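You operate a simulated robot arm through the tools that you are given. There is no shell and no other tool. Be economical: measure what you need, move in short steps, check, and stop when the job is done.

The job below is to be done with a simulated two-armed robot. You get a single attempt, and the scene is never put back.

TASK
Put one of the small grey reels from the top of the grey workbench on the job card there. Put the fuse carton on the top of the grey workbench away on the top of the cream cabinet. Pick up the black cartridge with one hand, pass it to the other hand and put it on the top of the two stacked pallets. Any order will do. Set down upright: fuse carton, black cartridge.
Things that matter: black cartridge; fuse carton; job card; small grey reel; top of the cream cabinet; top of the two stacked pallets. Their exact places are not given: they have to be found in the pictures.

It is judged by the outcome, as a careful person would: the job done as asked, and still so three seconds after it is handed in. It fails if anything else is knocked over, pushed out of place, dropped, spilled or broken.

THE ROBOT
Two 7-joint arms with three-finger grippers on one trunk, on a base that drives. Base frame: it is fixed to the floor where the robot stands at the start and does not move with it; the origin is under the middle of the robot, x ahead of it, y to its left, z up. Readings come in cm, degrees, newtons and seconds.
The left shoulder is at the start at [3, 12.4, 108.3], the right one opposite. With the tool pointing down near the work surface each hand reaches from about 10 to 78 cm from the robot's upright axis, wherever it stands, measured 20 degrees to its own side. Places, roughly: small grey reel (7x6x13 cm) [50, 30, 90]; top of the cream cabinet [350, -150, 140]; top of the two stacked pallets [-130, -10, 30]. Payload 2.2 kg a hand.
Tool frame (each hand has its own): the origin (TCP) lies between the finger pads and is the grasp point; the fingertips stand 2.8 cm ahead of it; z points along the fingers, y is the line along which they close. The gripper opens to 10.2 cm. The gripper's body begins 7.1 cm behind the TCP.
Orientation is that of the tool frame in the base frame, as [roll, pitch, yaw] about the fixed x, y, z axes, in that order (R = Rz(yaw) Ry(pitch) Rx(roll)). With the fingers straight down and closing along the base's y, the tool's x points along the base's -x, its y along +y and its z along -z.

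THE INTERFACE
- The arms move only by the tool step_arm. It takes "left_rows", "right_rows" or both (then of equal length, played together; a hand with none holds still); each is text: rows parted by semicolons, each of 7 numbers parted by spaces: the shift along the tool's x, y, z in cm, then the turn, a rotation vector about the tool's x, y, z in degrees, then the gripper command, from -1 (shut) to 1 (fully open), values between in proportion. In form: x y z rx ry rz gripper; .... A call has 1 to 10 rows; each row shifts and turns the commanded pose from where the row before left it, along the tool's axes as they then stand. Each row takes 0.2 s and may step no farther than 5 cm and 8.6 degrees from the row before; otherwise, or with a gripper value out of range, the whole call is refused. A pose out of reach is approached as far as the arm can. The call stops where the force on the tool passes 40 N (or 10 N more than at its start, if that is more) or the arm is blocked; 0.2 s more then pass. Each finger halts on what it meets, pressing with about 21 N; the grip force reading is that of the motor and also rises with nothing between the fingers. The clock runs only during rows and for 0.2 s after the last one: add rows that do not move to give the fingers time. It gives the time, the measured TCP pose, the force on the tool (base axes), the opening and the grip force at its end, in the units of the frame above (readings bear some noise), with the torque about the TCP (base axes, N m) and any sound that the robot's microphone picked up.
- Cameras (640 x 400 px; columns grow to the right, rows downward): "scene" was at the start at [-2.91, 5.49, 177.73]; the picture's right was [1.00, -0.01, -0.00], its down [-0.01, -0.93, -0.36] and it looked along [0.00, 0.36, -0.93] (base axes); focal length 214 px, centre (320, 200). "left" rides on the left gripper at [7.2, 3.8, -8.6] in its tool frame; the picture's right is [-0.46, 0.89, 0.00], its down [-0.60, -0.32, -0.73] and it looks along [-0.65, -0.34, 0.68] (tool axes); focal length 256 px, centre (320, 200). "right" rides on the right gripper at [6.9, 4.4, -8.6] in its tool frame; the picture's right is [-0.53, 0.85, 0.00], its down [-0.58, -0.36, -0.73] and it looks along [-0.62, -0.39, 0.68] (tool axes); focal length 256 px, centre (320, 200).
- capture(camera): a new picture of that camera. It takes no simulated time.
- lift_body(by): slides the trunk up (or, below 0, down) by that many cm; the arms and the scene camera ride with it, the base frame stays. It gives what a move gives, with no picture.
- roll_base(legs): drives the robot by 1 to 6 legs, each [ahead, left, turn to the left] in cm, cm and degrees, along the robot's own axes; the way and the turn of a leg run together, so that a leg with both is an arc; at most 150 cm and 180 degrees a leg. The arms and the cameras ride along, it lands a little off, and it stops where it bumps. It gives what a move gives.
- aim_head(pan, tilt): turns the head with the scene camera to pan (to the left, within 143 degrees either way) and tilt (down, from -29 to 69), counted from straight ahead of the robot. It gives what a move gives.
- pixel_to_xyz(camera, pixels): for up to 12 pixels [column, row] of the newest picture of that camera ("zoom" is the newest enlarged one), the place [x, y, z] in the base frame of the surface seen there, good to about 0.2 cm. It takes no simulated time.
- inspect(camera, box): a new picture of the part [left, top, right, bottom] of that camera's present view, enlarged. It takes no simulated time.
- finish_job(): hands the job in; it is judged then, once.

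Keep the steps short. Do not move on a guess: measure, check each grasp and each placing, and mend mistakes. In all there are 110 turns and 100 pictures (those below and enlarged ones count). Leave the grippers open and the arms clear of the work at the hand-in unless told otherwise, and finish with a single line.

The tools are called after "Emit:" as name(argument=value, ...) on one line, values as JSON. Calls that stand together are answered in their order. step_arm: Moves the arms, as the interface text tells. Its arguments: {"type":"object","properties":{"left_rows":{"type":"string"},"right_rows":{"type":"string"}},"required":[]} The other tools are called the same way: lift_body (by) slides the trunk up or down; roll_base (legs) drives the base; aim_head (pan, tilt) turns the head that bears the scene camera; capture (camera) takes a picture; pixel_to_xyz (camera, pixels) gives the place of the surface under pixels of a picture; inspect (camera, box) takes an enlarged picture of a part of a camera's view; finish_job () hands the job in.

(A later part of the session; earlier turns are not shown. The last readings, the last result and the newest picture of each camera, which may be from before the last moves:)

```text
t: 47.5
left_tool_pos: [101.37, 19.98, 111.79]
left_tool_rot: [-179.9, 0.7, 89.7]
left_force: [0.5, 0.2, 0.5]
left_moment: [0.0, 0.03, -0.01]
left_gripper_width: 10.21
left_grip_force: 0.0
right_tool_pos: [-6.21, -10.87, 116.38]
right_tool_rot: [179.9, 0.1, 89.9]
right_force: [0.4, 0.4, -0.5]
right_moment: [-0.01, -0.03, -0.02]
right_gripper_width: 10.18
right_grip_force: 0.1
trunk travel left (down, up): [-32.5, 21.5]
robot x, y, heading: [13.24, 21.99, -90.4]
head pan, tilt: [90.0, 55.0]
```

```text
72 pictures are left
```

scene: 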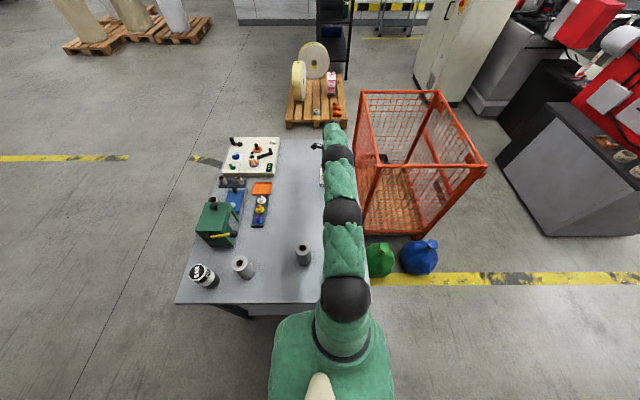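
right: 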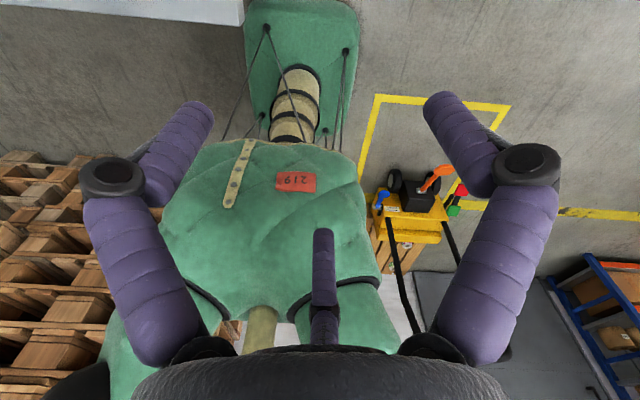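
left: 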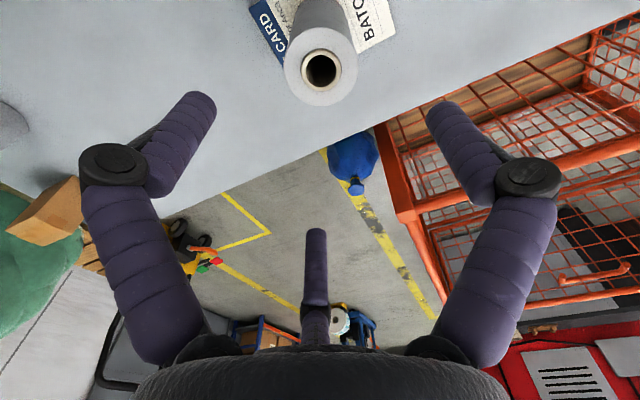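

The reel stands on the card. Now I go to the carton near (45, 17).

Emit:
step_arm(left_rows="-0.2 -4.9 0 0 0 0 1;-0.2 -4.9 0 0 0 0 1;-0.2 -4.9 0 0 0 0 1;-0.2 -4.9 0 0 0 0 1;-0.2 -4.9 0 0 0 0 1;-0.2 -4.9 0 0 0 0 1;-0.2 -4.9 0 0 0 0 1;-0.2 -4.9 0 0 0 0 1;-0.2 -4.9 0 0 0 0 1;-0.2 -4.9 0 0 0 0 1")

Emit:
step_arm(left_rows="0 -3.5 0 0 0 0 1;0 -3.5 0 0 0 0 1")

Emit:
capture(camera="left")

Emit:
capture(camera="scene")

```text
t: 49.6
left_tool_pos: [52.24, 18.23, 111.63]
left_tool_rot: [179.9, 0.6, 89.7]
left_force: [-0.8, 0.2, 0.7]
left_moment: [0.02, -0.05, 0.03]
left_gripper_width: 10.18
left_grip_force: 0.0
right_tool_pos: [-6.34, -10.76, 116.34]
right_tool_rot: [179.8, 0.0, 89.9]
right_force: [-0.5, -1.6, 0.9]
right_moment: [0.01, -0.04, -0.01]
right_gripper_width: 10.2
right_grip_force: 0.1
trunk travel left (down, up): [-32.5, 21.5]
robot x, y, heading: [13.64, 22.24, -90.1]
head pan, tilt: [90.0, 55.0]
```

```text
t: 50.2
left_tool_pos: [44.1, 18.3, 110.03]
left_tool_rot: [-172.6, 0.1, 89.6]
left_force: [0.3, -0.6, 0.1]
left_moment: [0.0, 0.04, 0.0]
left_gripper_width: 10.18
left_grip_force: 0.1
right_tool_pos: [-6.03, -10.82, 116.32]
right_tool_rot: [180.0, -0.1, 89.9]
right_force: [0.1, -0.6, -0.6]
right_moment: [0.0, 0.02, -0.02]
right_gripper_width: 10.2
right_grip_force: 0.0
trunk travel left (down, up): [-32.5, 21.5]
robot x, y, heading: [13.15, 22.38, -90.2]
head pan, tilt: [90.0, 55.0]
```

```text
71 pictures are left
```

left: 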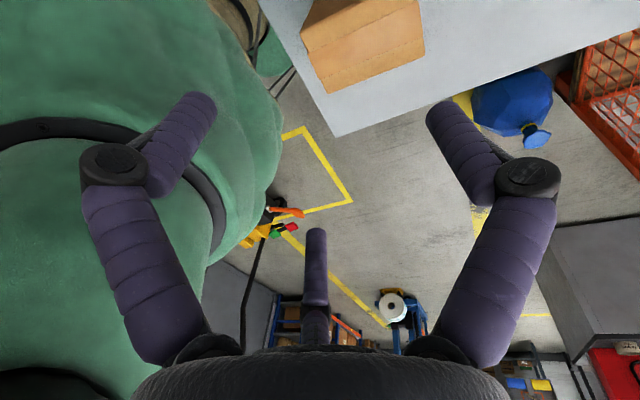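

```text
70 pictures are left
```

scene: 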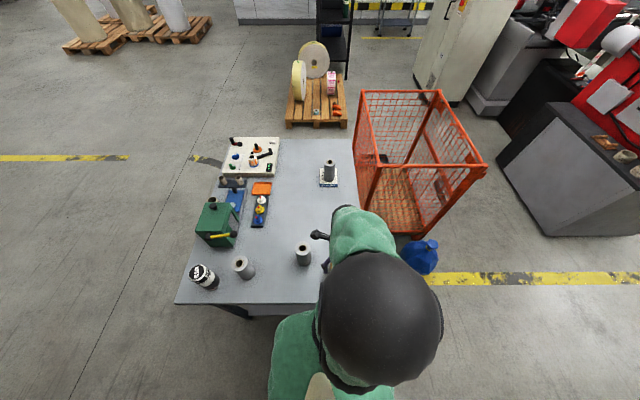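

Reel on card confirmed at (329,172) in the scene view. The hand is cramped near the shoulder here, so I shift the robot 15 cm back from the bench and re-extend.

Emit:
roll_base(legs=[[0, -16, 0]])

Emit:
step_arm(left_rows="0 4 -0.5 0 0 0 1;0 4 -0.5 0 0 0 1;0 4 -0.5 0 0 0 1;0 4 -0.5 0 0 0 1")

Emit:
capture(camera="left")

```text
t: 51.0
left_tool_pos: [43.14, 18.22, 110.1]
left_tool_rot: [-171.9, 0.2, 89.4]
left_force: [0.0, 0.4, 0.1]
left_moment: [0.02, -0.03, 0.05]
left_gripper_width: 10.19
left_grip_force: 0.1
right_tool_pos: [-6.68, -10.82, 116.38]
right_tool_rot: [179.8, 0.0, 89.8]
right_force: [0.0, 0.2, -0.4]
right_moment: [-0.01, -0.03, 0.0]
right_gripper_width: 10.19
right_grip_force: 0.1
trunk travel left (down, up): [-32.5, 21.5]
robot x, y, heading: [12.91, 22.06, -90.1]
head pan, tilt: [90.0, 55.0]
stopped in leg 1: the robot was blocked; the commanded pose is now the measured one
```

```text
t: 52.0
left_tool_pos: [59.65, 18.06, 109.95]
left_tool_rot: [-171.9, 0.3, 89.4]
left_force: [-0.1, -1.4, -0.5]
left_moment: [-0.03, 0.03, -0.01]
left_gripper_width: 10.2
left_grip_force: 0.1
right_tool_pos: [-6.45, -10.88, 116.35]
right_tool_rot: [-180.0, 0.0, 89.9]
right_force: [0.8, 0.8, 0.0]
right_moment: [0.01, 0.0, 0.0]
right_gripper_width: 10.17
right_grip_force: 0.1
trunk travel left (down, up): [-32.5, 21.5]
robot x, y, heading: [12.64, 22.15, -90.2]
head pan, tilt: [90.0, 55.0]
```

```text
69 pictures are left
```

left: 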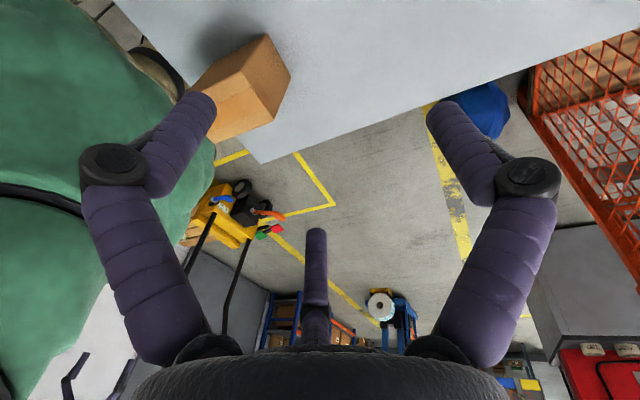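

The base was blocked, possibly by the cramped arm touching the body. The arm is extended now; I retry.

Emit:
roll_base(legs=[[0, -14, 0]])

Emit:
aim_head(pan=60, tilt=65)

Emit:
capture(camera="scene")

```text
t: 53.3
left_tool_pos: [45.71, 18.18, 109.98]
left_tool_rot: [-172.1, 0.2, 89.5]
left_force: [-0.4, -0.2, 1.0]
left_moment: [-0.01, -0.02, 0.01]
left_gripper_width: 10.21
left_grip_force: 0.1
right_tool_pos: [-20.61, -10.77, 116.47]
right_tool_rot: [179.9, 0.0, 89.9]
right_force: [-0.3, -0.6, -0.1]
right_moment: [0.0, -0.01, 0.0]
right_gripper_width: 10.17
right_grip_force: 0.0
trunk travel left (down, up): [-32.5, 21.5]
robot x, y, heading: [-1.09, 22.33, -90.0]
head pan, tilt: [90.0, 55.0]
```

```text
t: 54.3
left_tool_pos: [45.7, 18.09, 110.04]
left_tool_rot: [-172.0, 0.2, 89.5]
left_force: [-0.2, -0.1, -0.1]
left_moment: [-0.04, -0.03, -0.03]
left_gripper_width: 10.21
left_grip_force: 0.1
right_tool_pos: [-20.45, -10.81, 116.5]
right_tool_rot: [179.9, 0.0, 89.9]
right_force: [0.5, 0.4, 0.9]
right_moment: [-0.02, -0.05, 0.03]
right_gripper_width: 10.2
right_grip_force: 0.0
trunk travel left (down, up): [-32.5, 21.5]
robot x, y, heading: [-1.41, 22.11, -90.0]
head pan, tilt: [60.0, 65.0]
```

```text
68 pictures are left
```

scene: 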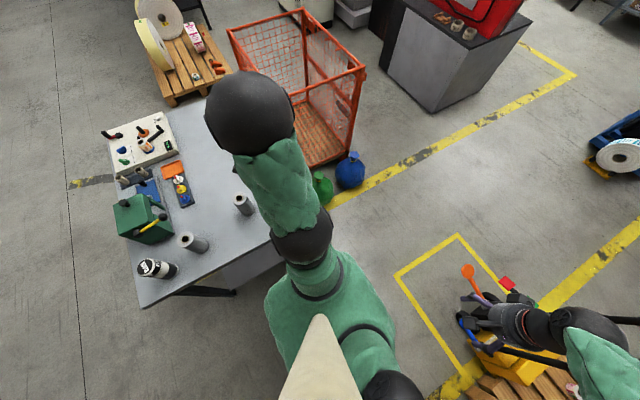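

The base is free at x≈−1. Now I look at the carton from the left hand at (45.7, 18).

Emit:
capture(camera="left")

Emit:
pixel_to_xyz(camera="left", pixels=[[330, 93], [303, 25], [425, 55], [360, 40], [400, 5], [325, 60], [370, 5], [380, 60]])

```text
67 pictures are left
```

left: 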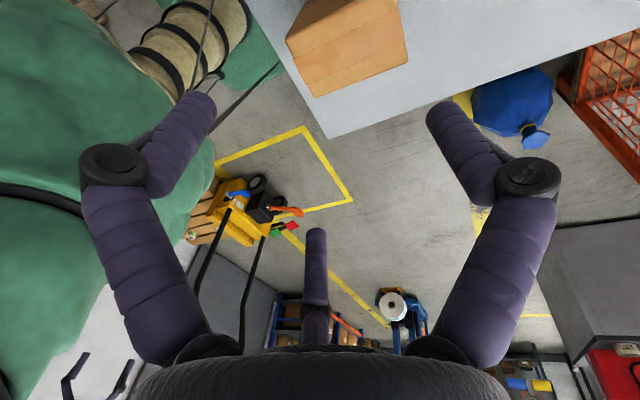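

```text
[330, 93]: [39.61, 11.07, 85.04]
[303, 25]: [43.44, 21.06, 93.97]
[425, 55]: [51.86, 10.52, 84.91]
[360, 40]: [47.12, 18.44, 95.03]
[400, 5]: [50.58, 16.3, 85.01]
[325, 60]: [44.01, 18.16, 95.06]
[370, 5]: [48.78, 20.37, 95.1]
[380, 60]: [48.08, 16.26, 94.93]
```

I level the hand (8° off) and move it 8 cm toward +y to see the whole carton top.

Emit:
step_arm(left_rows="0 0 0 -8 0 0 1;4 0 0 0 0 0 1;4 0 0 0 0 0 1;0 0 0 0 0 0 1")

Emit:
capture(camera="left")

```text
t: 55.3
left_tool_pos: [45.57, 25.9, 109.96]
left_tool_rot: [-179.9, 0.2, 89.5]
left_force: [-0.2, 0.3, 0.0]
left_moment: [0.0, 0.01, 0.0]
left_gripper_width: 10.18
left_grip_force: 0.1
right_tool_pos: [-20.45, -10.81, 116.32]
right_tool_rot: [179.9, 0.0, 90.0]
right_force: [-0.3, 0.5, -0.7]
right_moment: [0.03, -0.04, 0.0]
right_gripper_width: 10.2
right_grip_force: 0.1
trunk travel left (down, up): [-32.5, 21.5]
robot x, y, heading: [-0.89, 22.26, -89.8]
head pan, tilt: [60.0, 65.0]
```

```text
66 pictures are left
```

left: 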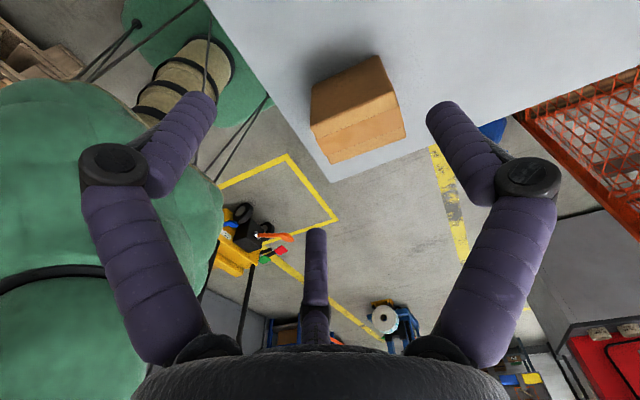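

Emit:
inspect(camera="left", box=[280, 40, 440, 180])

Emit:
pixel_to_xyz(camera="left", pixels=[[314, 126], [330, 160], [403, 135], [395, 95], [360, 120], [313, 90], [377, 60], [345, 80], [360, 145], [335, 95], [392, 92]])

```text
2.86 times, centred on (360, 110) of left
```

zoom: 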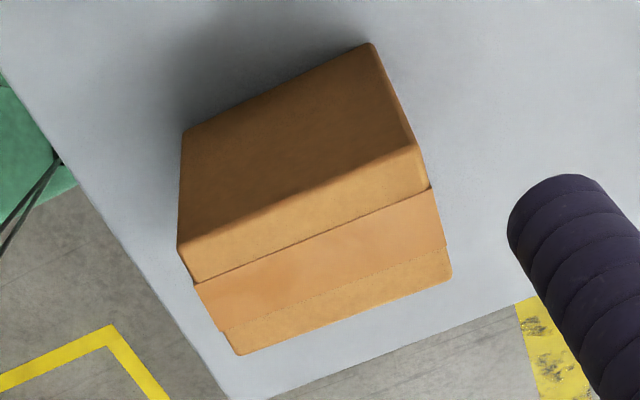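

```text
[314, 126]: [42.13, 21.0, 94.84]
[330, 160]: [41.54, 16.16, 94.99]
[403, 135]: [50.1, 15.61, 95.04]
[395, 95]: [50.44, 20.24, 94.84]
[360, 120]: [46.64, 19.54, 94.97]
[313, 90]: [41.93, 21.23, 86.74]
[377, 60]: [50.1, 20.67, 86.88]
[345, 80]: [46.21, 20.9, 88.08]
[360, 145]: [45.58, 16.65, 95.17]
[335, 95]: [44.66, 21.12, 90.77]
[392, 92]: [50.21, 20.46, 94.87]
```

Carton: x 41.4–50.7, y about 15.3–21.1, yaw about −4.5°, top at 95. The prongs should close across y (6 cm), so I turn the hand 86° to yaw ≈175.5.

Emit:
step_arm(left_rows="0 0 0 0 0 -8.6 1;0 0 0 0 0 -8.6 1;0 0 0 0 0 -8.6 1;0 0 0 0 0 -8.6 1;0 0 0 0 0 -8.6 1;0 0 0 0 0 -8.6 1;0 0 0 0 0 -8.6 1;0 0 0 0 0 -8.6 1;0 0 0 0 0 -8.6 1;0 0 0 0 0 -8.6 1")

Emit:
capture(camera="left")

```text
t: 57.5
left_tool_pos: [45.75, 26.26, 109.99]
left_tool_rot: [-179.7, 0.0, 175.5]
left_force: [0.4, 0.0, 0.1]
left_moment: [0.0, 0.02, 0.06]
left_gripper_width: 10.23
left_grip_force: 0.0
right_tool_pos: [-20.5, -10.83, 116.35]
right_tool_rot: [179.9, 0.0, 89.8]
right_force: [0.7, 1.0, 0.1]
right_moment: [0.0, -0.01, 0.05]
right_gripper_width: 10.18
right_grip_force: 0.1
trunk travel left (down, up): [-32.5, 21.5]
robot x, y, heading: [-1.01, 21.87, -90.3]
head pan, tilt: [60.0, 65.0]
```

```text
64 pictures are left
```

left: 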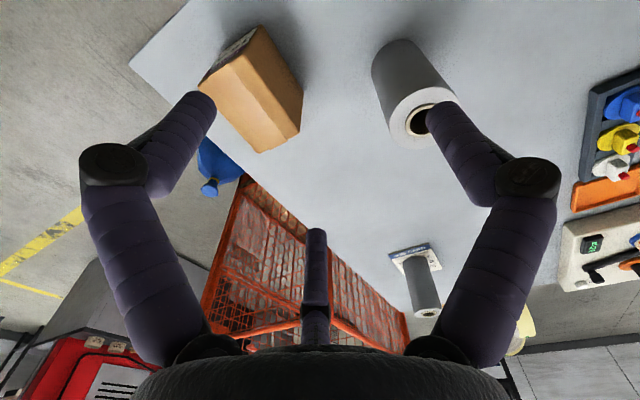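

I re-measure the carton's top from this view.

Emit:
pixel_to_xyz(camera="left", pixels=[[257, 148], [298, 127], [240, 60], [250, 100], [281, 110], [230, 110], [236, 62], [205, 85], [262, 70]])

Emit:
inspect(camera="left", box=[180, 10, 340, 160])

```text
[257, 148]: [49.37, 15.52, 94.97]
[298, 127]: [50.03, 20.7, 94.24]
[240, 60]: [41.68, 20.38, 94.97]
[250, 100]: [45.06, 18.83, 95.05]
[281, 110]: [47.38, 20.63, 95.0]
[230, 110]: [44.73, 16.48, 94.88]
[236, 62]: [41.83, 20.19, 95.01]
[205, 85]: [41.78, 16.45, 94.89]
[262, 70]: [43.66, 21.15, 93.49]
```

```text
2.67 times, centred on (260, 85) of left
```

zoom: 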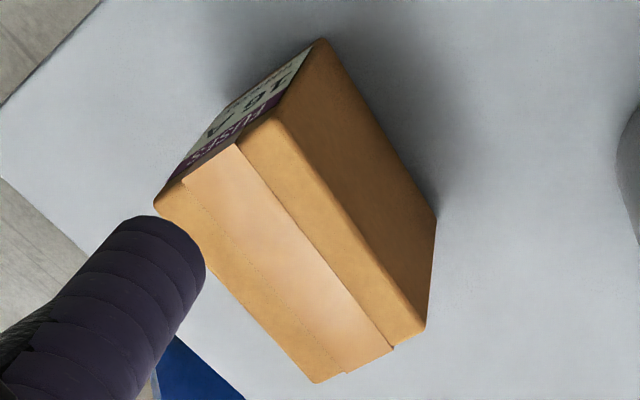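

Carton centre about (45.9, 18.15). I aim the TCP at (45.9, 17.2), as the prong pattern is off-centre by 1 cm, and come down to just above the top.

Emit:
step_arm(left_rows="-0.29 -3 0 0 0 0 1;-0.29 -3 0 0 0 0 1;-0.29 -3 0 0 0 0 1;0 0 3 0 0 0 1;0 0 3 0 0 0 1;0 0 3 0 0 0 1;0 0 2 0 0 0 1;0 0 0 0 0 0 1")

Emit:
capture(camera="left")

```text
t: 59.3
left_tool_pos: [46.01, 17.16, 98.93]
left_tool_rot: [-179.8, 0.0, 175.6]
left_force: [-0.6, 0.2, 0.1]
left_moment: [-0.03, -0.02, 0.02]
left_gripper_width: 10.21
left_grip_force: 0.1
right_tool_pos: [-20.56, -10.75, 116.46]
right_tool_rot: [179.8, 0.0, 89.9]
right_force: [-0.1, -0.6, 0.8]
right_moment: [0.01, 0.0, -0.02]
right_gripper_width: 10.24
right_grip_force: 0.1
trunk travel left (down, up): [-32.5, 21.5]
robot x, y, heading: [-1.24, 22.17, -90.0]
head pan, tilt: [60.0, 65.0]
```

```text
62 pictures are left
```

left: 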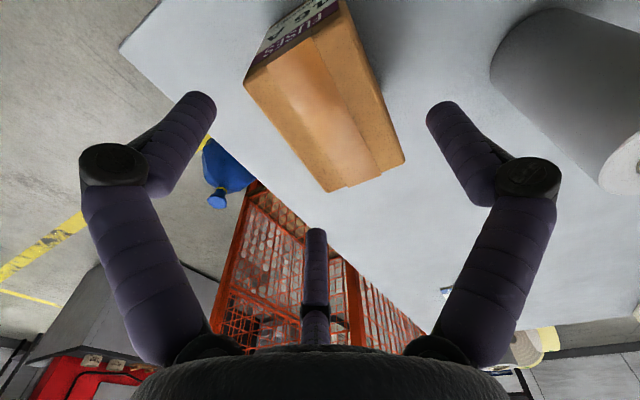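

The carton sits between the prongs. I descend 8 cm.

Emit:
step_arm(left_rows="0 0 1 0 0 0 1;0 0 1 0 0 0 1;0 0 1 0 0 0 1;0 0 1 0 0 0 1;0 0 1 0 0 0 1;0 0 1 0 0 0 1;0 0 1 0 0 0 1;0 0 1 0 0 0 1")

Emit:
capture(camera="left")

```text
t: 61.1
left_tool_pos: [45.82, 17.06, 90.97]
left_tool_rot: [-179.8, -0.1, 175.6]
left_force: [-0.4, 0.5, -0.2]
left_moment: [0.02, -0.02, 0.0]
left_gripper_width: 10.19
left_grip_force: 0.1
right_tool_pos: [-20.45, -10.73, 116.42]
right_tool_rot: [179.9, 0.1, 89.9]
right_force: [-0.6, -0.7, -0.3]
right_moment: [-0.03, -0.01, 0.03]
right_gripper_width: 10.2
right_grip_force: 0.0
trunk travel left (down, up): [-32.5, 21.5]
robot x, y, heading: [-1.37, 22.11, -90.0]
head pan, tilt: [60.0, 65.0]
```

```text
61 pictures are left
```

left: 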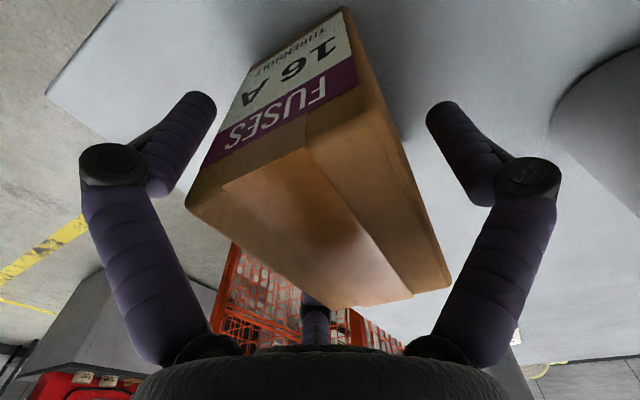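

Clear of contact. I close on the carton.

Emit:
step_arm(left_rows="0 0 0 0 0 0 0.4;0 0 0 0 0 0 -0.2;0 0 0 0 0 0 -1;0 0 0 0 0 0 -1;0 0 0 0 0 0 -1")

Emit:
capture(camera="left")

```text
t: 62.3
left_tool_pos: [45.96, 17.07, 90.89]
left_tool_rot: [-179.7, -0.1, 175.5]
left_force: [-0.2, 0.1, 7.0]
left_moment: [0.02, -0.04, 0.0]
left_gripper_width: 8.1
left_grip_force: 21.0
right_tool_pos: [-20.56, -10.74, 116.39]
right_tool_rot: [179.8, -0.1, 90.0]
right_force: [-0.2, 0.5, -0.3]
right_moment: [-0.01, -0.01, 0.02]
right_gripper_width: 10.22
right_grip_force: 0.2
trunk travel left (down, up): [-32.5, 21.5]
robot x, y, heading: [-1.03, 22.17, -90.1]
head pan, tilt: [60.0, 65.0]
```

```text
60 pictures are left
```

left: 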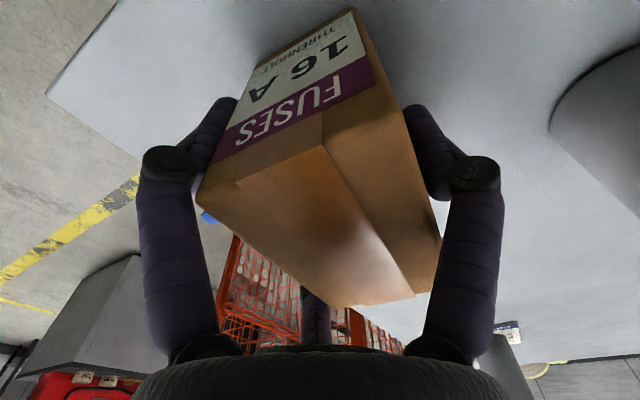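

Width 8.1 means r=4.05 and a 6 cm gap, matching the carton. I lift.

Emit:
step_arm(left_rows="0 0 -1 0 0 0 -1;0 0 -2 0 0 0 -1;0 0 -3 0 0 0 -1;0 0 -3 0 0 0 -1;0 0 -4 0 0 0 -1;0 0 -4 0 0 0 -1;0 0 -3 0 0 0 -1;0 0 0 0 0 0 -1")

Emit:
capture(camera="left")

Emit:
aim_head(pan=60, tilt=20)

Emit:
capture(camera="scene")

```text
t: 64.1
left_tool_pos: [46.05, 17.02, 111.13]
left_tool_rot: [-179.7, -0.1, 175.4]
left_force: [-0.7, 0.7, -1.9]
left_moment: [-0.02, 0.03, 0.02]
left_gripper_width: 8.11
left_grip_force: 20.9
right_tool_pos: [-20.44, -10.94, 116.48]
right_tool_rot: [179.9, 0.1, 89.9]
right_force: [-0.5, 0.8, 0.4]
right_moment: [-0.01, 0.0, -0.01]
right_gripper_width: 10.18
right_grip_force: 0.1
trunk travel left (down, up): [-32.5, 21.5]
robot x, y, heading: [-0.88, 22.52, -90.1]
head pan, tilt: [60.0, 65.0]
```

```text
59 pictures are left
```

left: 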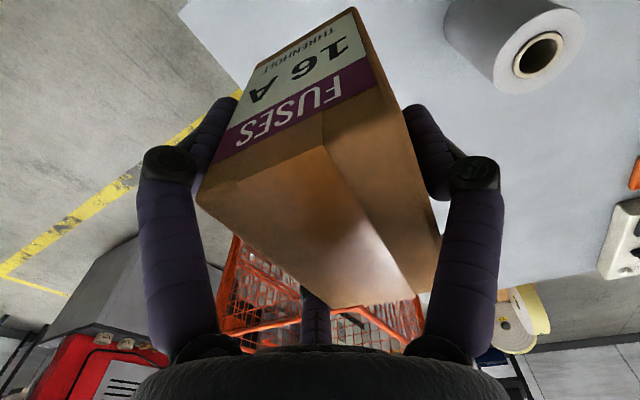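

```text
t: 65.2
left_tool_pos: [45.84, 17.08, 111.21]
left_tool_rot: [-179.8, -0.1, 175.4]
left_force: [-0.1, -0.6, -2.4]
left_moment: [-0.03, 0.03, -0.01]
left_gripper_width: 8.09
left_grip_force: 20.8
right_tool_pos: [-20.42, -10.76, 116.39]
right_tool_rot: [179.8, -0.1, 89.9]
right_force: [-0.1, 0.8, -0.1]
right_moment: [0.01, 0.04, 0.0]
right_gripper_width: 10.2
right_grip_force: 0.1
trunk travel left (down, up): [-32.5, 21.5]
robot x, y, heading: [-1.01, 22.43, -89.9]
head pan, tilt: [60.0, 20.0]
```

```text
58 pictures are left
```

scene: 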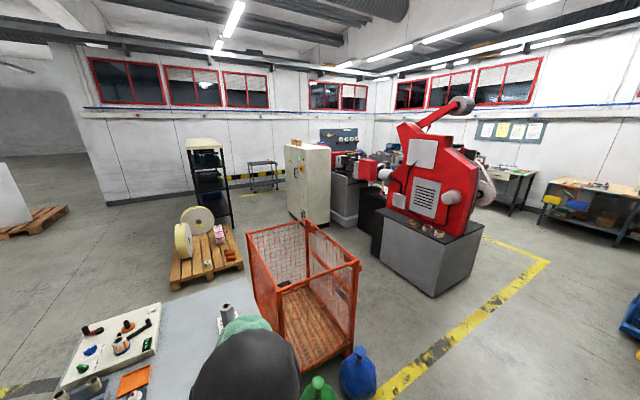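

Carton held. The cream cabinet is at about (308,180). I'll measure it and possible obstacles along the way.

Emit:
pixel_to_xyz(camera="scene", pixels=[[308, 147], [290, 147], [325, 150], [300, 220], [288, 200], [210, 142], [262, 165], [335, 185], [362, 170], [370, 220], [230, 240], [300, 265]])

Emit:
inspect(camera="scene", box=[180, 120, 400, 260])

```text
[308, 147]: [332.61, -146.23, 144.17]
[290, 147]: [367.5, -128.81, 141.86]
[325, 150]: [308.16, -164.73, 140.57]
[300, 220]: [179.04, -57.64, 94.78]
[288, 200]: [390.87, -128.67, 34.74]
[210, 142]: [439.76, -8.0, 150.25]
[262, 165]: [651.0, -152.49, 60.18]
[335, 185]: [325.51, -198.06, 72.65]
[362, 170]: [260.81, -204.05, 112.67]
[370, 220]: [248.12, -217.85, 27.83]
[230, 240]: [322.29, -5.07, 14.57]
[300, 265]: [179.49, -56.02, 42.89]
```

```text
2.86 times, centred on (290, 190) of scene
```

zoom: 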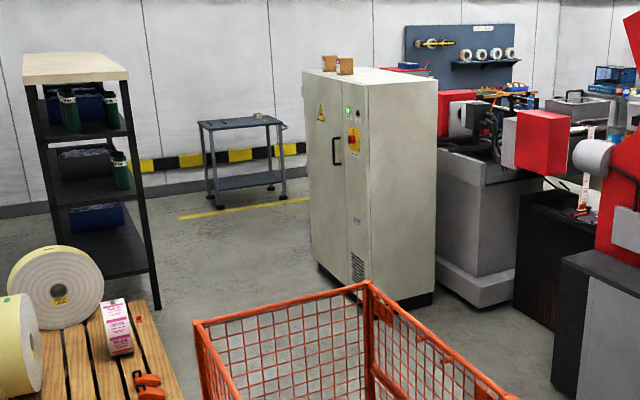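

Two cartons already stand on the cabinet's left side. I'll measure the top's corners and the side faces from the zoom.

Emit:
pixel_to_xyz(camera="zoom", pixels=[[306, 73], [362, 84], [432, 78], [375, 70], [400, 76], [345, 66], [330, 62], [366, 200], [315, 200], [430, 200], [325, 275], [372, 300]])

```text
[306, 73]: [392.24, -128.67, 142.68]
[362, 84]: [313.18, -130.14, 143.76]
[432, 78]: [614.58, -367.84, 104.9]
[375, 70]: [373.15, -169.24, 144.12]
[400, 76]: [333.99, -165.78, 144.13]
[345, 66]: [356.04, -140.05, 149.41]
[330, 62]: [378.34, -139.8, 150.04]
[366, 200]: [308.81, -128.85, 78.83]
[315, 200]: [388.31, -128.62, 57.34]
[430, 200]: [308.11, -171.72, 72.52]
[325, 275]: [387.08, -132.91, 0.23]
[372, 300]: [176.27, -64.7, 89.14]
```

Cabinet: x 308–392, front face y=−129, top z=144. Free spot is about (325, −148). Now I map the cage, the machine and the pallet for the route.

Emit:
pixel_to_xyz(camera="scene", pixels=[[250, 240], [310, 222], [358, 262], [306, 335], [345, 350], [382, 260], [430, 295], [480, 240], [170, 285], [242, 265], [210, 225], [358, 390]])

Emit:
aim_head(pan=20, tilt=40)

Emit:
capture(camera="scene")

```text
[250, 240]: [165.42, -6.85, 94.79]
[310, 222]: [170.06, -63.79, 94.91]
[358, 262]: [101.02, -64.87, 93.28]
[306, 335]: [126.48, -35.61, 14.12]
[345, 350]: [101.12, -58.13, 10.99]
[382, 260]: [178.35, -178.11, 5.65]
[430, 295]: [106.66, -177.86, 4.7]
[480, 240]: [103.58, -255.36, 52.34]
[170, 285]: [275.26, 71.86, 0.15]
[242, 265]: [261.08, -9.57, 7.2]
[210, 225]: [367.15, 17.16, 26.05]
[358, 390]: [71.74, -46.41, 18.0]
```

```text
t: 66.2
left_tool_pos: [46.01, 17.03, 111.18]
left_tool_rot: [-179.8, 0.0, 175.6]
left_force: [0.2, -0.2, -2.0]
left_moment: [-0.03, -0.02, 0.0]
left_gripper_width: 8.1
left_grip_force: 21.2
right_tool_pos: [-20.6, -10.78, 116.52]
right_tool_rot: [179.9, 0.0, 89.9]
right_force: [0.1, 0.5, 0.0]
right_moment: [0.03, 0.02, 0.03]
right_gripper_width: 10.2
right_grip_force: 0.0
trunk travel left (down, up): [-32.5, 21.5]
robot x, y, heading: [-0.87, 22.17, -90.3]
head pan, tilt: [20.0, 40.0]
```

```text
56 pictures are left
```

scene: 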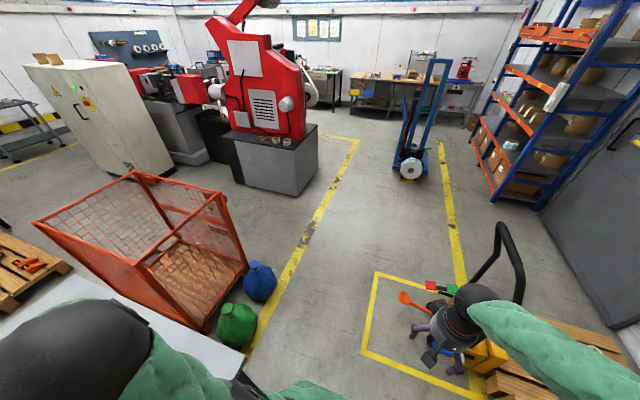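

The pallet jack stands near the right hand's path. I measure its handle and body.

Emit:
pixel_to_xyz(camera="scene", pixels=[[500, 228], [515, 270], [520, 300], [405, 298], [490, 350], [440, 287], [412, 170], [300, 190], [245, 185], [175, 175], [200, 325], [265, 285]])

```text
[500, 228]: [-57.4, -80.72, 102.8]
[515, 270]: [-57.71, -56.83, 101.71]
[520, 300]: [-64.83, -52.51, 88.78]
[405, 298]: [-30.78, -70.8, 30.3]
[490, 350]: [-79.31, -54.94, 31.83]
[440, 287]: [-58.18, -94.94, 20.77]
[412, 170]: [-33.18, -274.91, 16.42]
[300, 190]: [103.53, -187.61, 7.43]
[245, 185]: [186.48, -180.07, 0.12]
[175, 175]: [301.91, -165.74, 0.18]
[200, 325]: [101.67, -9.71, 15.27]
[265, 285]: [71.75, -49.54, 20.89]
```

The jack keeps to x<−30, so a lane at x≈11→41 is free; the corridor between cage (y −65) and machine (y −178) is centred on y=−121. I drive it.

Emit:
roll_base(legs=[[0, 12, 0], [143, 30, 0], [0, 140, 0]])

Emit:
aim_head(pan=80, tilt=25)

Emit:
capture(camera="scene")

Emit:
capture(camera="left")

```text
t: 81.0
left_tool_pos: [229.4, -125.59, 111.28]
left_tool_rot: [-179.9, -0.2, 175.5]
left_force: [0.2, 0.1, -2.3]
left_moment: [-0.03, -0.01, 0.0]
left_gripper_width: 8.08
left_grip_force: 21.3
right_tool_pos: [163.06, -153.53, 116.44]
right_tool_rot: [180.0, 0.0, 89.9]
right_force: [-0.4, -0.3, -0.4]
right_moment: [-0.01, 0.03, 0.0]
right_gripper_width: 10.18
right_grip_force: 0.0
trunk travel left (down, up): [-32.5, 21.5]
robot x, y, heading: [182.29, -120.41, -90.1]
head pan, tilt: [20.0, 40.0]
```

```text
t: 82.3
left_tool_pos: [229.43, -125.57, 111.17]
left_tool_rot: [-179.8, -0.1, 175.5]
left_force: [0.6, -0.4, -2.7]
left_moment: [-0.03, 0.02, -0.01]
left_gripper_width: 8.11
left_grip_force: 20.7
right_tool_pos: [162.96, -153.35, 116.39]
right_tool_rot: [180.0, 0.0, 89.9]
right_force: [-1.1, 0.1, -0.9]
right_moment: [-0.02, 0.03, 0.07]
right_gripper_width: 10.2
right_grip_force: 0.0
trunk travel left (down, up): [-32.5, 21.5]
robot x, y, heading: [182.37, -120.32, -90.3]
head pan, tilt: [80.0, 25.0]
```

```text
55 pictures are left
```

scene: 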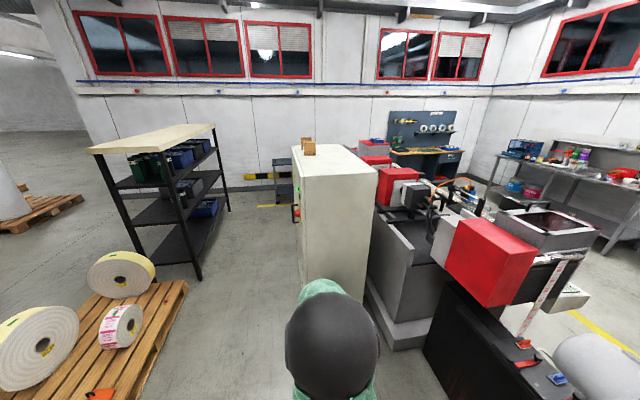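

```text
54 pictures are left
```

left: 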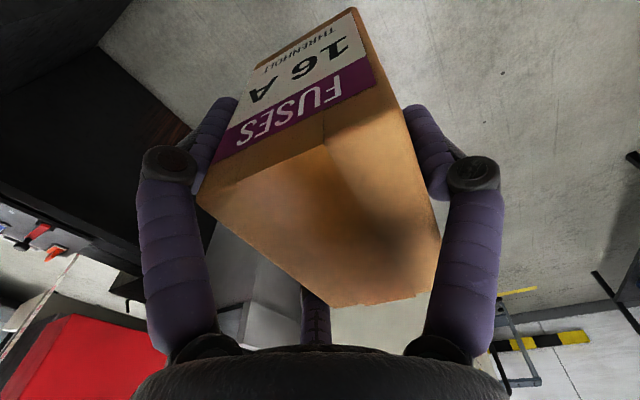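

I could approach from the cabinet's west face with the arm as it is. I measure the machine parts next to it.

Emit:
pixel_to_xyz(camera="scene", pixels=[[395, 345], [372, 290], [425, 350], [450, 245], [500, 300], [440, 380], [378, 175], [330, 160], [308, 152], [300, 280], [575, 360], [410, 235]])

```text
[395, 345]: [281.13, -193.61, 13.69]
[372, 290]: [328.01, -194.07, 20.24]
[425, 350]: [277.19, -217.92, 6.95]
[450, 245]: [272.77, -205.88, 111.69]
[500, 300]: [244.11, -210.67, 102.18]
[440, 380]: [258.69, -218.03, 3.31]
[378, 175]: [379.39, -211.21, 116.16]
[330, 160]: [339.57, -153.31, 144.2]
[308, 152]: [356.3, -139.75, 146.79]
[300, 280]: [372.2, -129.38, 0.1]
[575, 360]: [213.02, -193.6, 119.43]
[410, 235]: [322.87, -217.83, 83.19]
```

The machine keeps to y<−193, so I'll stand at about (275, −138). First I raise the trunk and arm here in the open.

Emit:
lift_body(by=21)

Emit:
step_arm(left_rows="0 0 -2.6 0 0 0 -1;0 0 -2.6 0 0 0 -1;0 0 -2.6 0 0 0 -1;0 0 -2.6 0 0 0 -1;0 0 -2.6 0 0 0 -1;0 0 -2.6 0 0 0 -1;0 0 -2.6 0 0 0 -1;0 0 -2.6 0 0 0 -1;0 0 -2.6 0 0 0 -1;0 0 -2.6 0 0 0 -1")

```text
t: 84.5
left_tool_pos: [229.44, -125.49, 132.2]
left_tool_rot: [-179.8, -0.1, 175.5]
left_force: [0.5, -0.1, -2.7]
left_moment: [-0.05, 0.0, 0.03]
left_gripper_width: 8.09
left_grip_force: 20.6
right_tool_pos: [162.92, -153.32, 137.27]
right_tool_rot: [-180.0, -0.1, 89.9]
right_force: [0.0, 0.0, 0.1]
right_moment: [0.03, 0.02, 0.02]
right_gripper_width: 10.23
right_grip_force: 0.1
trunk travel left (down, up): [-53.5, 0.5]
robot x, y, heading: [182.37, -120.06, -90.0]
head pan, tilt: [80.0, 25.0]
```

```text
t: 86.7
left_tool_pos: [229.27, -125.41, 158.34]
left_tool_rot: [-180.0, 0.0, 175.5]
left_force: [-0.3, -0.1, -2.5]
left_moment: [-0.04, 0.01, -0.02]
left_gripper_width: 8.1
left_grip_force: 21.0
right_tool_pos: [163.06, -153.41, 137.36]
right_tool_rot: [179.9, -0.1, 90.0]
right_force: [-0.1, 0.8, 0.2]
right_moment: [0.0, 0.0, 0.0]
right_gripper_width: 10.21
right_grip_force: 0.0
trunk travel left (down, up): [-53.5, 0.5]
robot x, y, heading: [182.14, -120.3, -90.1]
head pan, tilt: [80.0, 25.0]
```

TCP at 158, so the carton bottom is about 152, above 144. I drive to the cabinet.

Emit:
roll_base(legs=[[0, 60, 0], [18, 33, 0]])

Emit:
capture(camera="left")

Emit:
aim_head(pan=80, tilt=40)

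Emit:
capture(camera="scene")

```text
t: 92.1
left_tool_pos: [323.05, -143.06, 158.34]
left_tool_rot: [-179.8, 0.0, 175.7]
left_force: [-0.2, -0.3, -2.4]
left_moment: [-0.04, 0.02, 0.02]
left_gripper_width: 8.09
left_grip_force: 21.1
right_tool_pos: [256.8, -171.22, 137.36]
right_tool_rot: [179.9, 0.0, 90.2]
right_force: [-0.4, -0.1, -0.2]
right_moment: [0.0, -0.02, 0.0]
right_gripper_width: 10.21
right_grip_force: 0.1
trunk travel left (down, up): [-53.5, 0.5]
robot x, y, heading: [276.17, -137.8, -90.1]
head pan, tilt: [80.0, 25.0]
```

```text
53 pictures are left
```

left: 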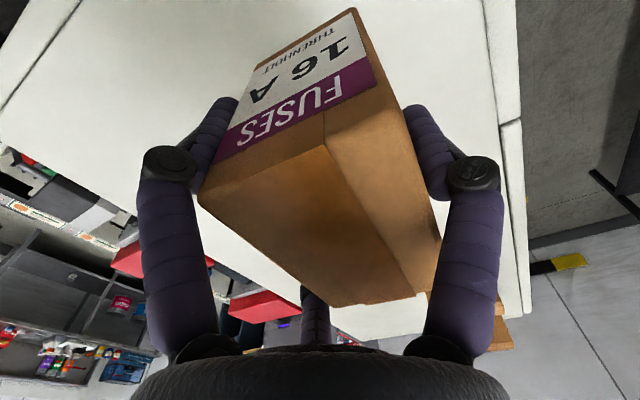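

```text
t: 92.9
left_tool_pos: [323.09, -143.04, 158.12]
left_tool_rot: [-179.9, -0.1, 175.6]
left_force: [0.2, 0.1, -2.6]
left_moment: [-0.04, -0.02, 0.0]
left_gripper_width: 8.11
left_grip_force: 20.7
right_tool_pos: [256.93, -171.36, 137.45]
right_tool_rot: [179.9, 0.0, 90.2]
right_force: [-0.5, -0.4, -1.0]
right_moment: [0.0, 0.01, -0.02]
right_gripper_width: 10.21
right_grip_force: 0.1
trunk travel left (down, up): [-53.5, 0.5]
robot x, y, heading: [276.27, -138.26, -89.8]
head pan, tilt: [80.0, 40.0]
```

```text
52 pictures are left
```

scene: 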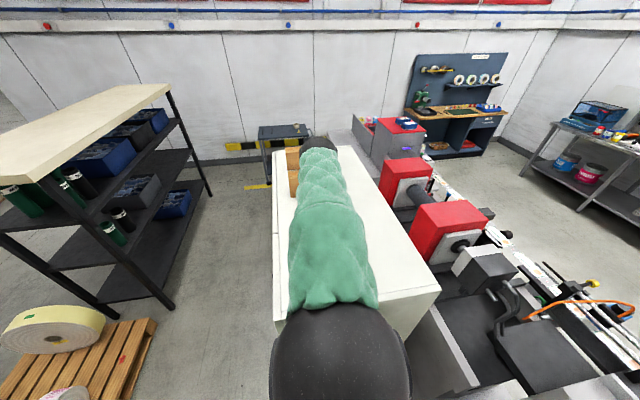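

The carton hangs over free cabinet top. I verify the surface height, then lower.

Emit:
pixel_to_xyz(camera="left", pixels=[[150, 120], [430, 60], [500, 60], [480, 120], [250, 280], [60, 100], [500, 330]])

Emit:
step_arm(left_rows="0 0 2 0 0 0 -1;0 0 2 0 0 0 -1;0 0 1.5 0 0 0 -1;0 0 1 0 0 0 -1;0 0 0.7 0 0 0 -1;0 0 0 0 0 0 -1")

```text
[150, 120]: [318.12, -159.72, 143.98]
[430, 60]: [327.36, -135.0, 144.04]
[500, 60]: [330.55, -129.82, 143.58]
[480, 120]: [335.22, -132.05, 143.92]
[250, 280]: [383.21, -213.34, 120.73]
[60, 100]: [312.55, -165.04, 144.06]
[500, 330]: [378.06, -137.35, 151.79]
```

```text
t: 94.3
left_tool_pos: [323.04, -142.88, 151.01]
left_tool_rot: [-179.8, -0.1, 175.7]
left_force: [0.2, 0.3, -3.1]
left_moment: [-0.05, 0.0, 0.02]
left_gripper_width: 8.12
left_grip_force: 20.9
right_tool_pos: [256.84, -171.3, 137.42]
right_tool_rot: [180.0, 0.0, 90.1]
right_force: [0.2, 0.6, 0.3]
right_moment: [-0.01, -0.01, 0.01]
right_gripper_width: 10.19
right_grip_force: 0.0
trunk travel left (down, up): [-53.5, 0.5]
robot x, y, heading: [276.16, -138.09, -89.6]
head pan, tilt: [80.0, 40.0]
```

About 1.1 cm remains. I lower gently until contact.

Emit:
step_arm(left_rows="0 0 0.5 0 0 0 -1;0 0 0.3 0 0 0 -1;0 0 0.2 0 0 0 -1;0 0 0.15 0 0 0 -1;0 0 0 0 0 0 -1")

```text
t: 95.5
left_tool_pos: [323.21, -143.03, 149.9]
left_tool_rot: [-179.7, 0.0, 175.6]
left_force: [0.8, -0.2, 3.9]
left_moment: [0.2, 0.03, -0.06]
left_gripper_width: 8.11
left_grip_force: 20.9
right_tool_pos: [256.96, -171.26, 137.47]
right_tool_rot: [179.8, 0.0, 90.2]
right_force: [0.3, -0.2, 0.4]
right_moment: [-0.02, 0.0, 0.03]
right_gripper_width: 10.18
right_grip_force: 0.0
trunk travel left (down, up): [-53.5, 0.5]
robot x, y, heading: [276.39, -138.07, -90.1]
head pan, tilt: [80.0, 40.0]
```

Contact (+3.9 N). I open and rise.

Emit:
step_arm(left_rows="0 0 0 0 0 0 -0.2;0 0 0 0 0 0 0.6;0 0 0 0 0 0 1;0 0 0 0 0 0 1;0 0 -2 0 0 0 1;0 0 -3 0 0 0 1;0 0 -3 0 0 0 1;0 0 -4 0 0 0 1;0 0 -2 0 0 0 1")

Emit:
capture(camera="left")

```text
t: 97.5
left_tool_pos: [323.1, -143.0, 164.05]
left_tool_rot: [-179.8, -0.1, 175.7]
left_force: [0.0, 0.3, -1.1]
left_moment: [0.05, 0.0, -0.02]
left_gripper_width: 10.19
left_grip_force: 0.0
right_tool_pos: [256.84, -171.26, 137.39]
right_tool_rot: [179.9, 0.0, 90.2]
right_force: [-0.2, 0.3, -0.3]
right_moment: [0.03, -0.03, 0.02]
right_gripper_width: 10.2
right_grip_force: 0.0
trunk travel left (down, up): [-53.5, 0.5]
robot x, y, heading: [275.88, -138.34, -90.0]
head pan, tilt: [80.0, 40.0]
```

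```text
51 pictures are left
```

left: 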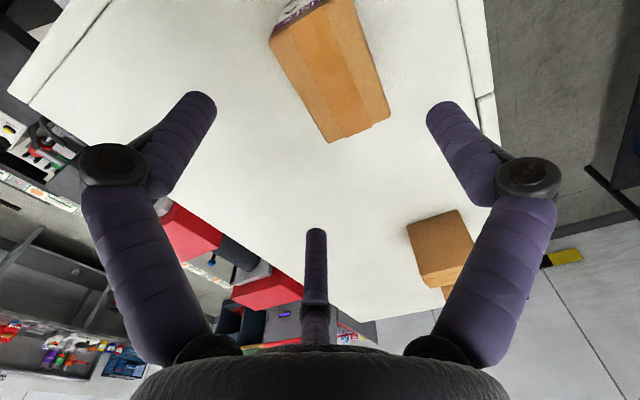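

The carton stands upright on the cabinet. Now I back out the same way, keeping the arm high.

Emit:
roll_base(legs=[[-18, -33, 0], [0, -60, 0], [0, -141, 0], [-143, -30, 0], [0, -12, 0]])

```text
t: 114.2
left_tool_pos: [63.98, -23.57, 163.97]
left_tool_rot: [-179.4, -0.2, 176.7]
left_force: [-0.3, 1.6, -0.4]
left_moment: [-0.2, -0.02, -0.02]
left_gripper_width: 10.19
left_grip_force: 0.2
right_tool_pos: [-1.67, -53.08, 137.73]
right_tool_rot: [179.9, 0.5, 91.1]
right_force: [0.2, 1.9, 0.3]
right_moment: [-0.16, -0.01, -0.01]
right_gripper_width: 10.21
right_grip_force: 0.1
trunk travel left (down, up): [-53.5, 0.5]
robot x, y, heading: [17.07, -20.47, -88.9]
head pan, tilt: [80.0, 40.0]
stopped in leg 4: the robot was blocked; the commanded pose is now the measured one
```

Blocked at (17, −20). I look at what was touched.

Emit:
aim_head(pan=120, tilt=60)

Emit:
capture(camera="scene")

```text
t: 115.2
left_tool_pos: [64.04, -24.54, 163.89]
left_tool_rot: [-179.8, -0.2, 176.6]
left_force: [-0.1, 0.1, -0.4]
left_moment: [-0.01, 0.02, 0.02]
left_gripper_width: 10.18
left_grip_force: 0.0
right_tool_pos: [-1.74, -54.09, 137.44]
right_tool_rot: [179.9, 0.0, 91.2]
right_force: [0.5, 0.2, 0.7]
right_moment: [-0.03, -0.01, 0.03]
right_gripper_width: 10.2
right_grip_force: 0.1
trunk travel left (down, up): [-53.5, 0.5]
robot x, y, heading: [16.81, -20.36, -88.9]
head pan, tilt: [120.0, 60.0]
```

```text
50 pictures are left
```

scene: 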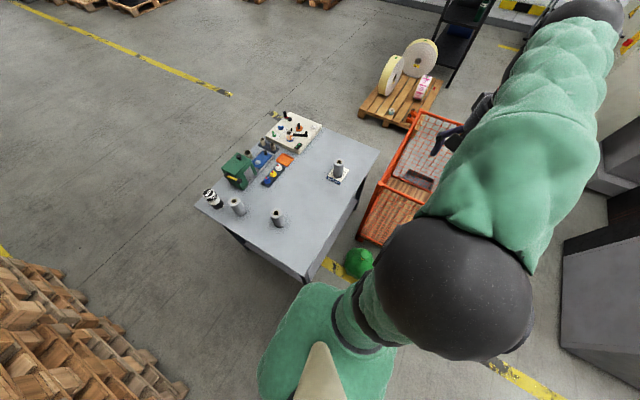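

Emit:
pixel_to_xyz(camera="scene", pixels=[[308, 280], [306, 270], [196, 207], [378, 152], [338, 162], [278, 211], [236, 203], [210, 192], [348, 175]])

Emit:
inspect(camera="scene", box=[190, 100, 400, 300])

```text
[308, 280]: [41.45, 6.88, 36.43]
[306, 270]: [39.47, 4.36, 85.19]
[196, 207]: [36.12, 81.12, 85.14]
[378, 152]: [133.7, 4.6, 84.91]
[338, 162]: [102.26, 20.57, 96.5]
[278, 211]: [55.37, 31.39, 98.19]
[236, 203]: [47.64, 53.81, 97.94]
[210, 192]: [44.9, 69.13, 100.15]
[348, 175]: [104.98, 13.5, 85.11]
```

```text
2.00 times, centred on (295, 200) of scene
```

zoom: 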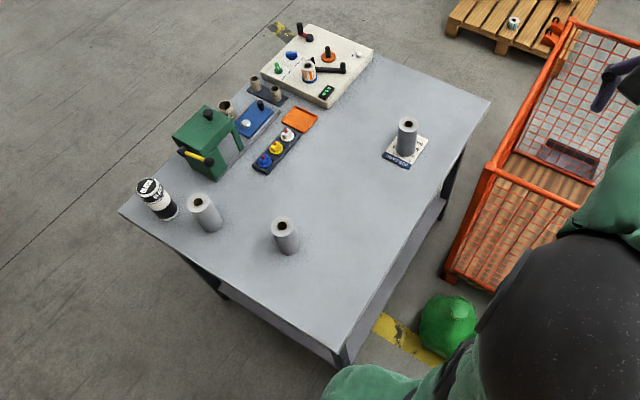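

The bench did not move and all is standing; the base's rear corner met a bench leg. I move away from it, then back along x≈−1.

Emit:
roll_base(legs=[[3, 0, -1], [0, -18, 0], [-46, 0, 0]])

```text
t: 119.5
left_tool_pos: [46.41, 16.21, 163.89]
left_tool_rot: [-179.8, -0.1, 175.4]
left_force: [0.3, 0.4, 0.3]
left_moment: [-0.01, 0.01, 0.02]
left_gripper_width: 10.22
left_grip_force: 0.1
right_tool_pos: [-19.91, -11.58, 137.25]
right_tool_rot: [179.9, 0.1, 89.9]
right_force: [-1.2, 0.0, -0.6]
right_moment: [-0.03, 0.0, 0.0]
right_gripper_width: 10.18
right_grip_force: 0.1
trunk travel left (down, up): [-53.5, 0.5]
robot x, y, heading: [-0.58, 21.5, -90.1]
head pan, tilt: [120.0, 60.0]
```

Now I turn 90° left to face the bench and go left to y≈45, in front of the cartridge.

Emit:
roll_base(legs=[[0, -4, 0], [0, 0, 90], [0, 24, 0]])

Emit:
step_arm(left_rows="0 0 0 0 0 8.6 1;0 0 0 0 0 8.6 1;0 0 0 0 0 8.6 1;0 0 0 0 0 8.6 1;0 0 0 0 0 8.6 1;0 0 0 0 0 8.6 1;0 0 0 0 0 8.6 1;0 0 0 0 0 8.6 1;0 0 0 0 0 8.6 1;0 0 0 0 0 8 1")

Emit:
lift_body(by=-18)

Emit:
aim_head(pan=15, tilt=55)

Emit:
capture(camera="scene")

```text
t: 125.5
left_tool_pos: [0.16, 92.22, 164.04]
left_tool_rot: [-179.8, -0.1, -94.2]
left_force: [0.1, -0.5, 0.0]
left_moment: [0.03, -0.01, -0.02]
left_gripper_width: 10.19
left_grip_force: 0.2
right_tool_pos: [28.6, 26.09, 137.4]
right_tool_rot: [180.0, 0.0, -179.6]
right_force: [0.1, -0.8, -0.8]
right_moment: [0.06, 0.03, 0.0]
right_gripper_width: 10.23
right_grip_force: 0.0
trunk travel left (down, up): [-53.5, 0.5]
robot x, y, heading: [-4.45, 45.57, 0.0]
head pan, tilt: [120.0, 60.0]
```

```text
t: 127.7
left_tool_pos: [0.18, 92.35, 163.99]
left_tool_rot: [-179.8, 0.2, -179.8]
left_force: [0.5, 0.3, -0.7]
left_moment: [0.0, 0.0, -0.01]
left_gripper_width: 10.19
left_grip_force: 0.0
right_tool_pos: [28.58, 26.1, 137.38]
right_tool_rot: [179.9, 0.0, -179.7]
right_force: [0.6, 0.1, 0.6]
right_moment: [0.01, -0.03, -0.02]
right_gripper_width: 10.19
right_grip_force: 0.0
trunk travel left (down, up): [-53.5, 0.5]
robot x, y, heading: [-4.59, 45.39, 0.1]
head pan, tilt: [120.0, 60.0]
```

```text
t: 129.7
left_tool_pos: [0.23, 92.31, 146.04]
left_tool_rot: [-179.7, 0.2, -179.5]
left_force: [0.1, 0.6, 0.2]
left_moment: [0.02, 0.04, 0.01]
left_gripper_width: 10.18
left_grip_force: 0.1
right_tool_pos: [28.55, 26.15, 119.47]
right_tool_rot: [179.9, 0.0, -179.7]
right_force: [0.0, 0.0, 0.0]
right_moment: [0.03, -0.01, 0.01]
right_gripper_width: 10.19
right_grip_force: 0.1
trunk travel left (down, up): [-35.5, 18.5]
robot x, y, heading: [-4.09, 45.16, 0.4]
head pan, tilt: [120.0, 60.0]
```

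```text
t: 131.6
left_tool_pos: [0.15, 92.35, 145.95]
left_tool_rot: [-179.9, 0.2, -179.6]
left_force: [0.2, 0.1, 0.2]
left_moment: [0.01, 0.01, -0.01]
left_gripper_width: 10.19
left_grip_force: 0.1
right_tool_pos: [28.53, 26.24, 119.42]
right_tool_rot: [179.9, 0.0, -179.6]
right_force: [0.8, -0.4, -0.4]
right_moment: [0.0, 0.03, 0.04]
right_gripper_width: 10.18
right_grip_force: 0.0
trunk travel left (down, up): [-35.5, 18.5]
robot x, y, heading: [-4.85, 45.4, 0.3]
head pan, tilt: [15.0, 55.0]
```

```text
48 pictures are left
```

scene: 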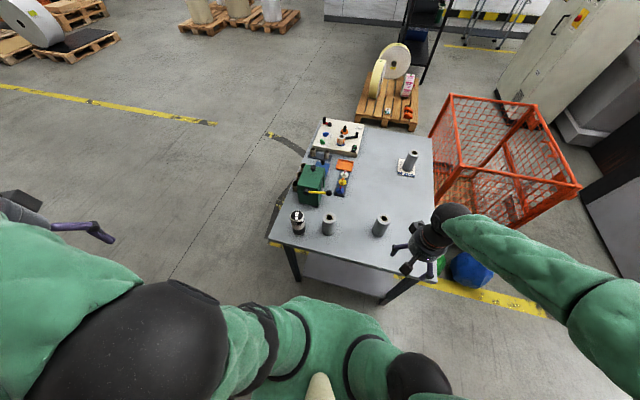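

Clear view of the cartridge at (297,220). I zoom in and measure it.

Emit:
inspect(camera="scene", box=[270, 185, 350, 245])

```text
6.67 times, centred on (310, 215) of scene
```

zoom: 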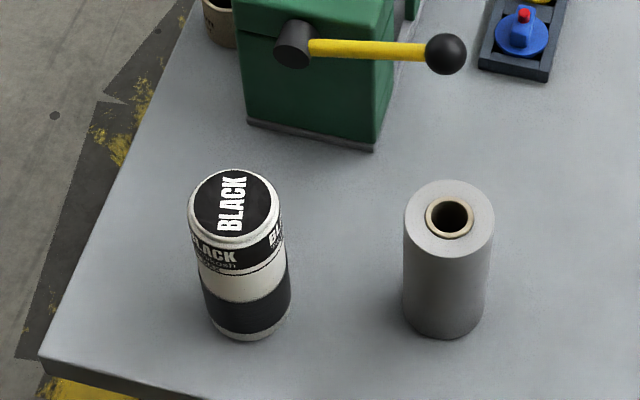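

Emit:
pixel_to_xyz(camera="zoom", pixels=[[192, 205], [280, 200], [235, 172], [240, 245], [205, 295], [288, 285], [245, 335], [246, 312], [245, 280], [408, 220], [490, 215], [236, 205]])

```text
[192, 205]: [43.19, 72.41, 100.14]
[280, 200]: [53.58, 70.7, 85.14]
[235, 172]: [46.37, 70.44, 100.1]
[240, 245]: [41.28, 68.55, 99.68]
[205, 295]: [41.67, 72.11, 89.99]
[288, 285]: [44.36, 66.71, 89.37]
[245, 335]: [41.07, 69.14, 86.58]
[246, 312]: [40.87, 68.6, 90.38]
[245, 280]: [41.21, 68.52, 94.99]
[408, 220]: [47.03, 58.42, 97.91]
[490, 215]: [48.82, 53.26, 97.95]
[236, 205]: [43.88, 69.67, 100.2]
```

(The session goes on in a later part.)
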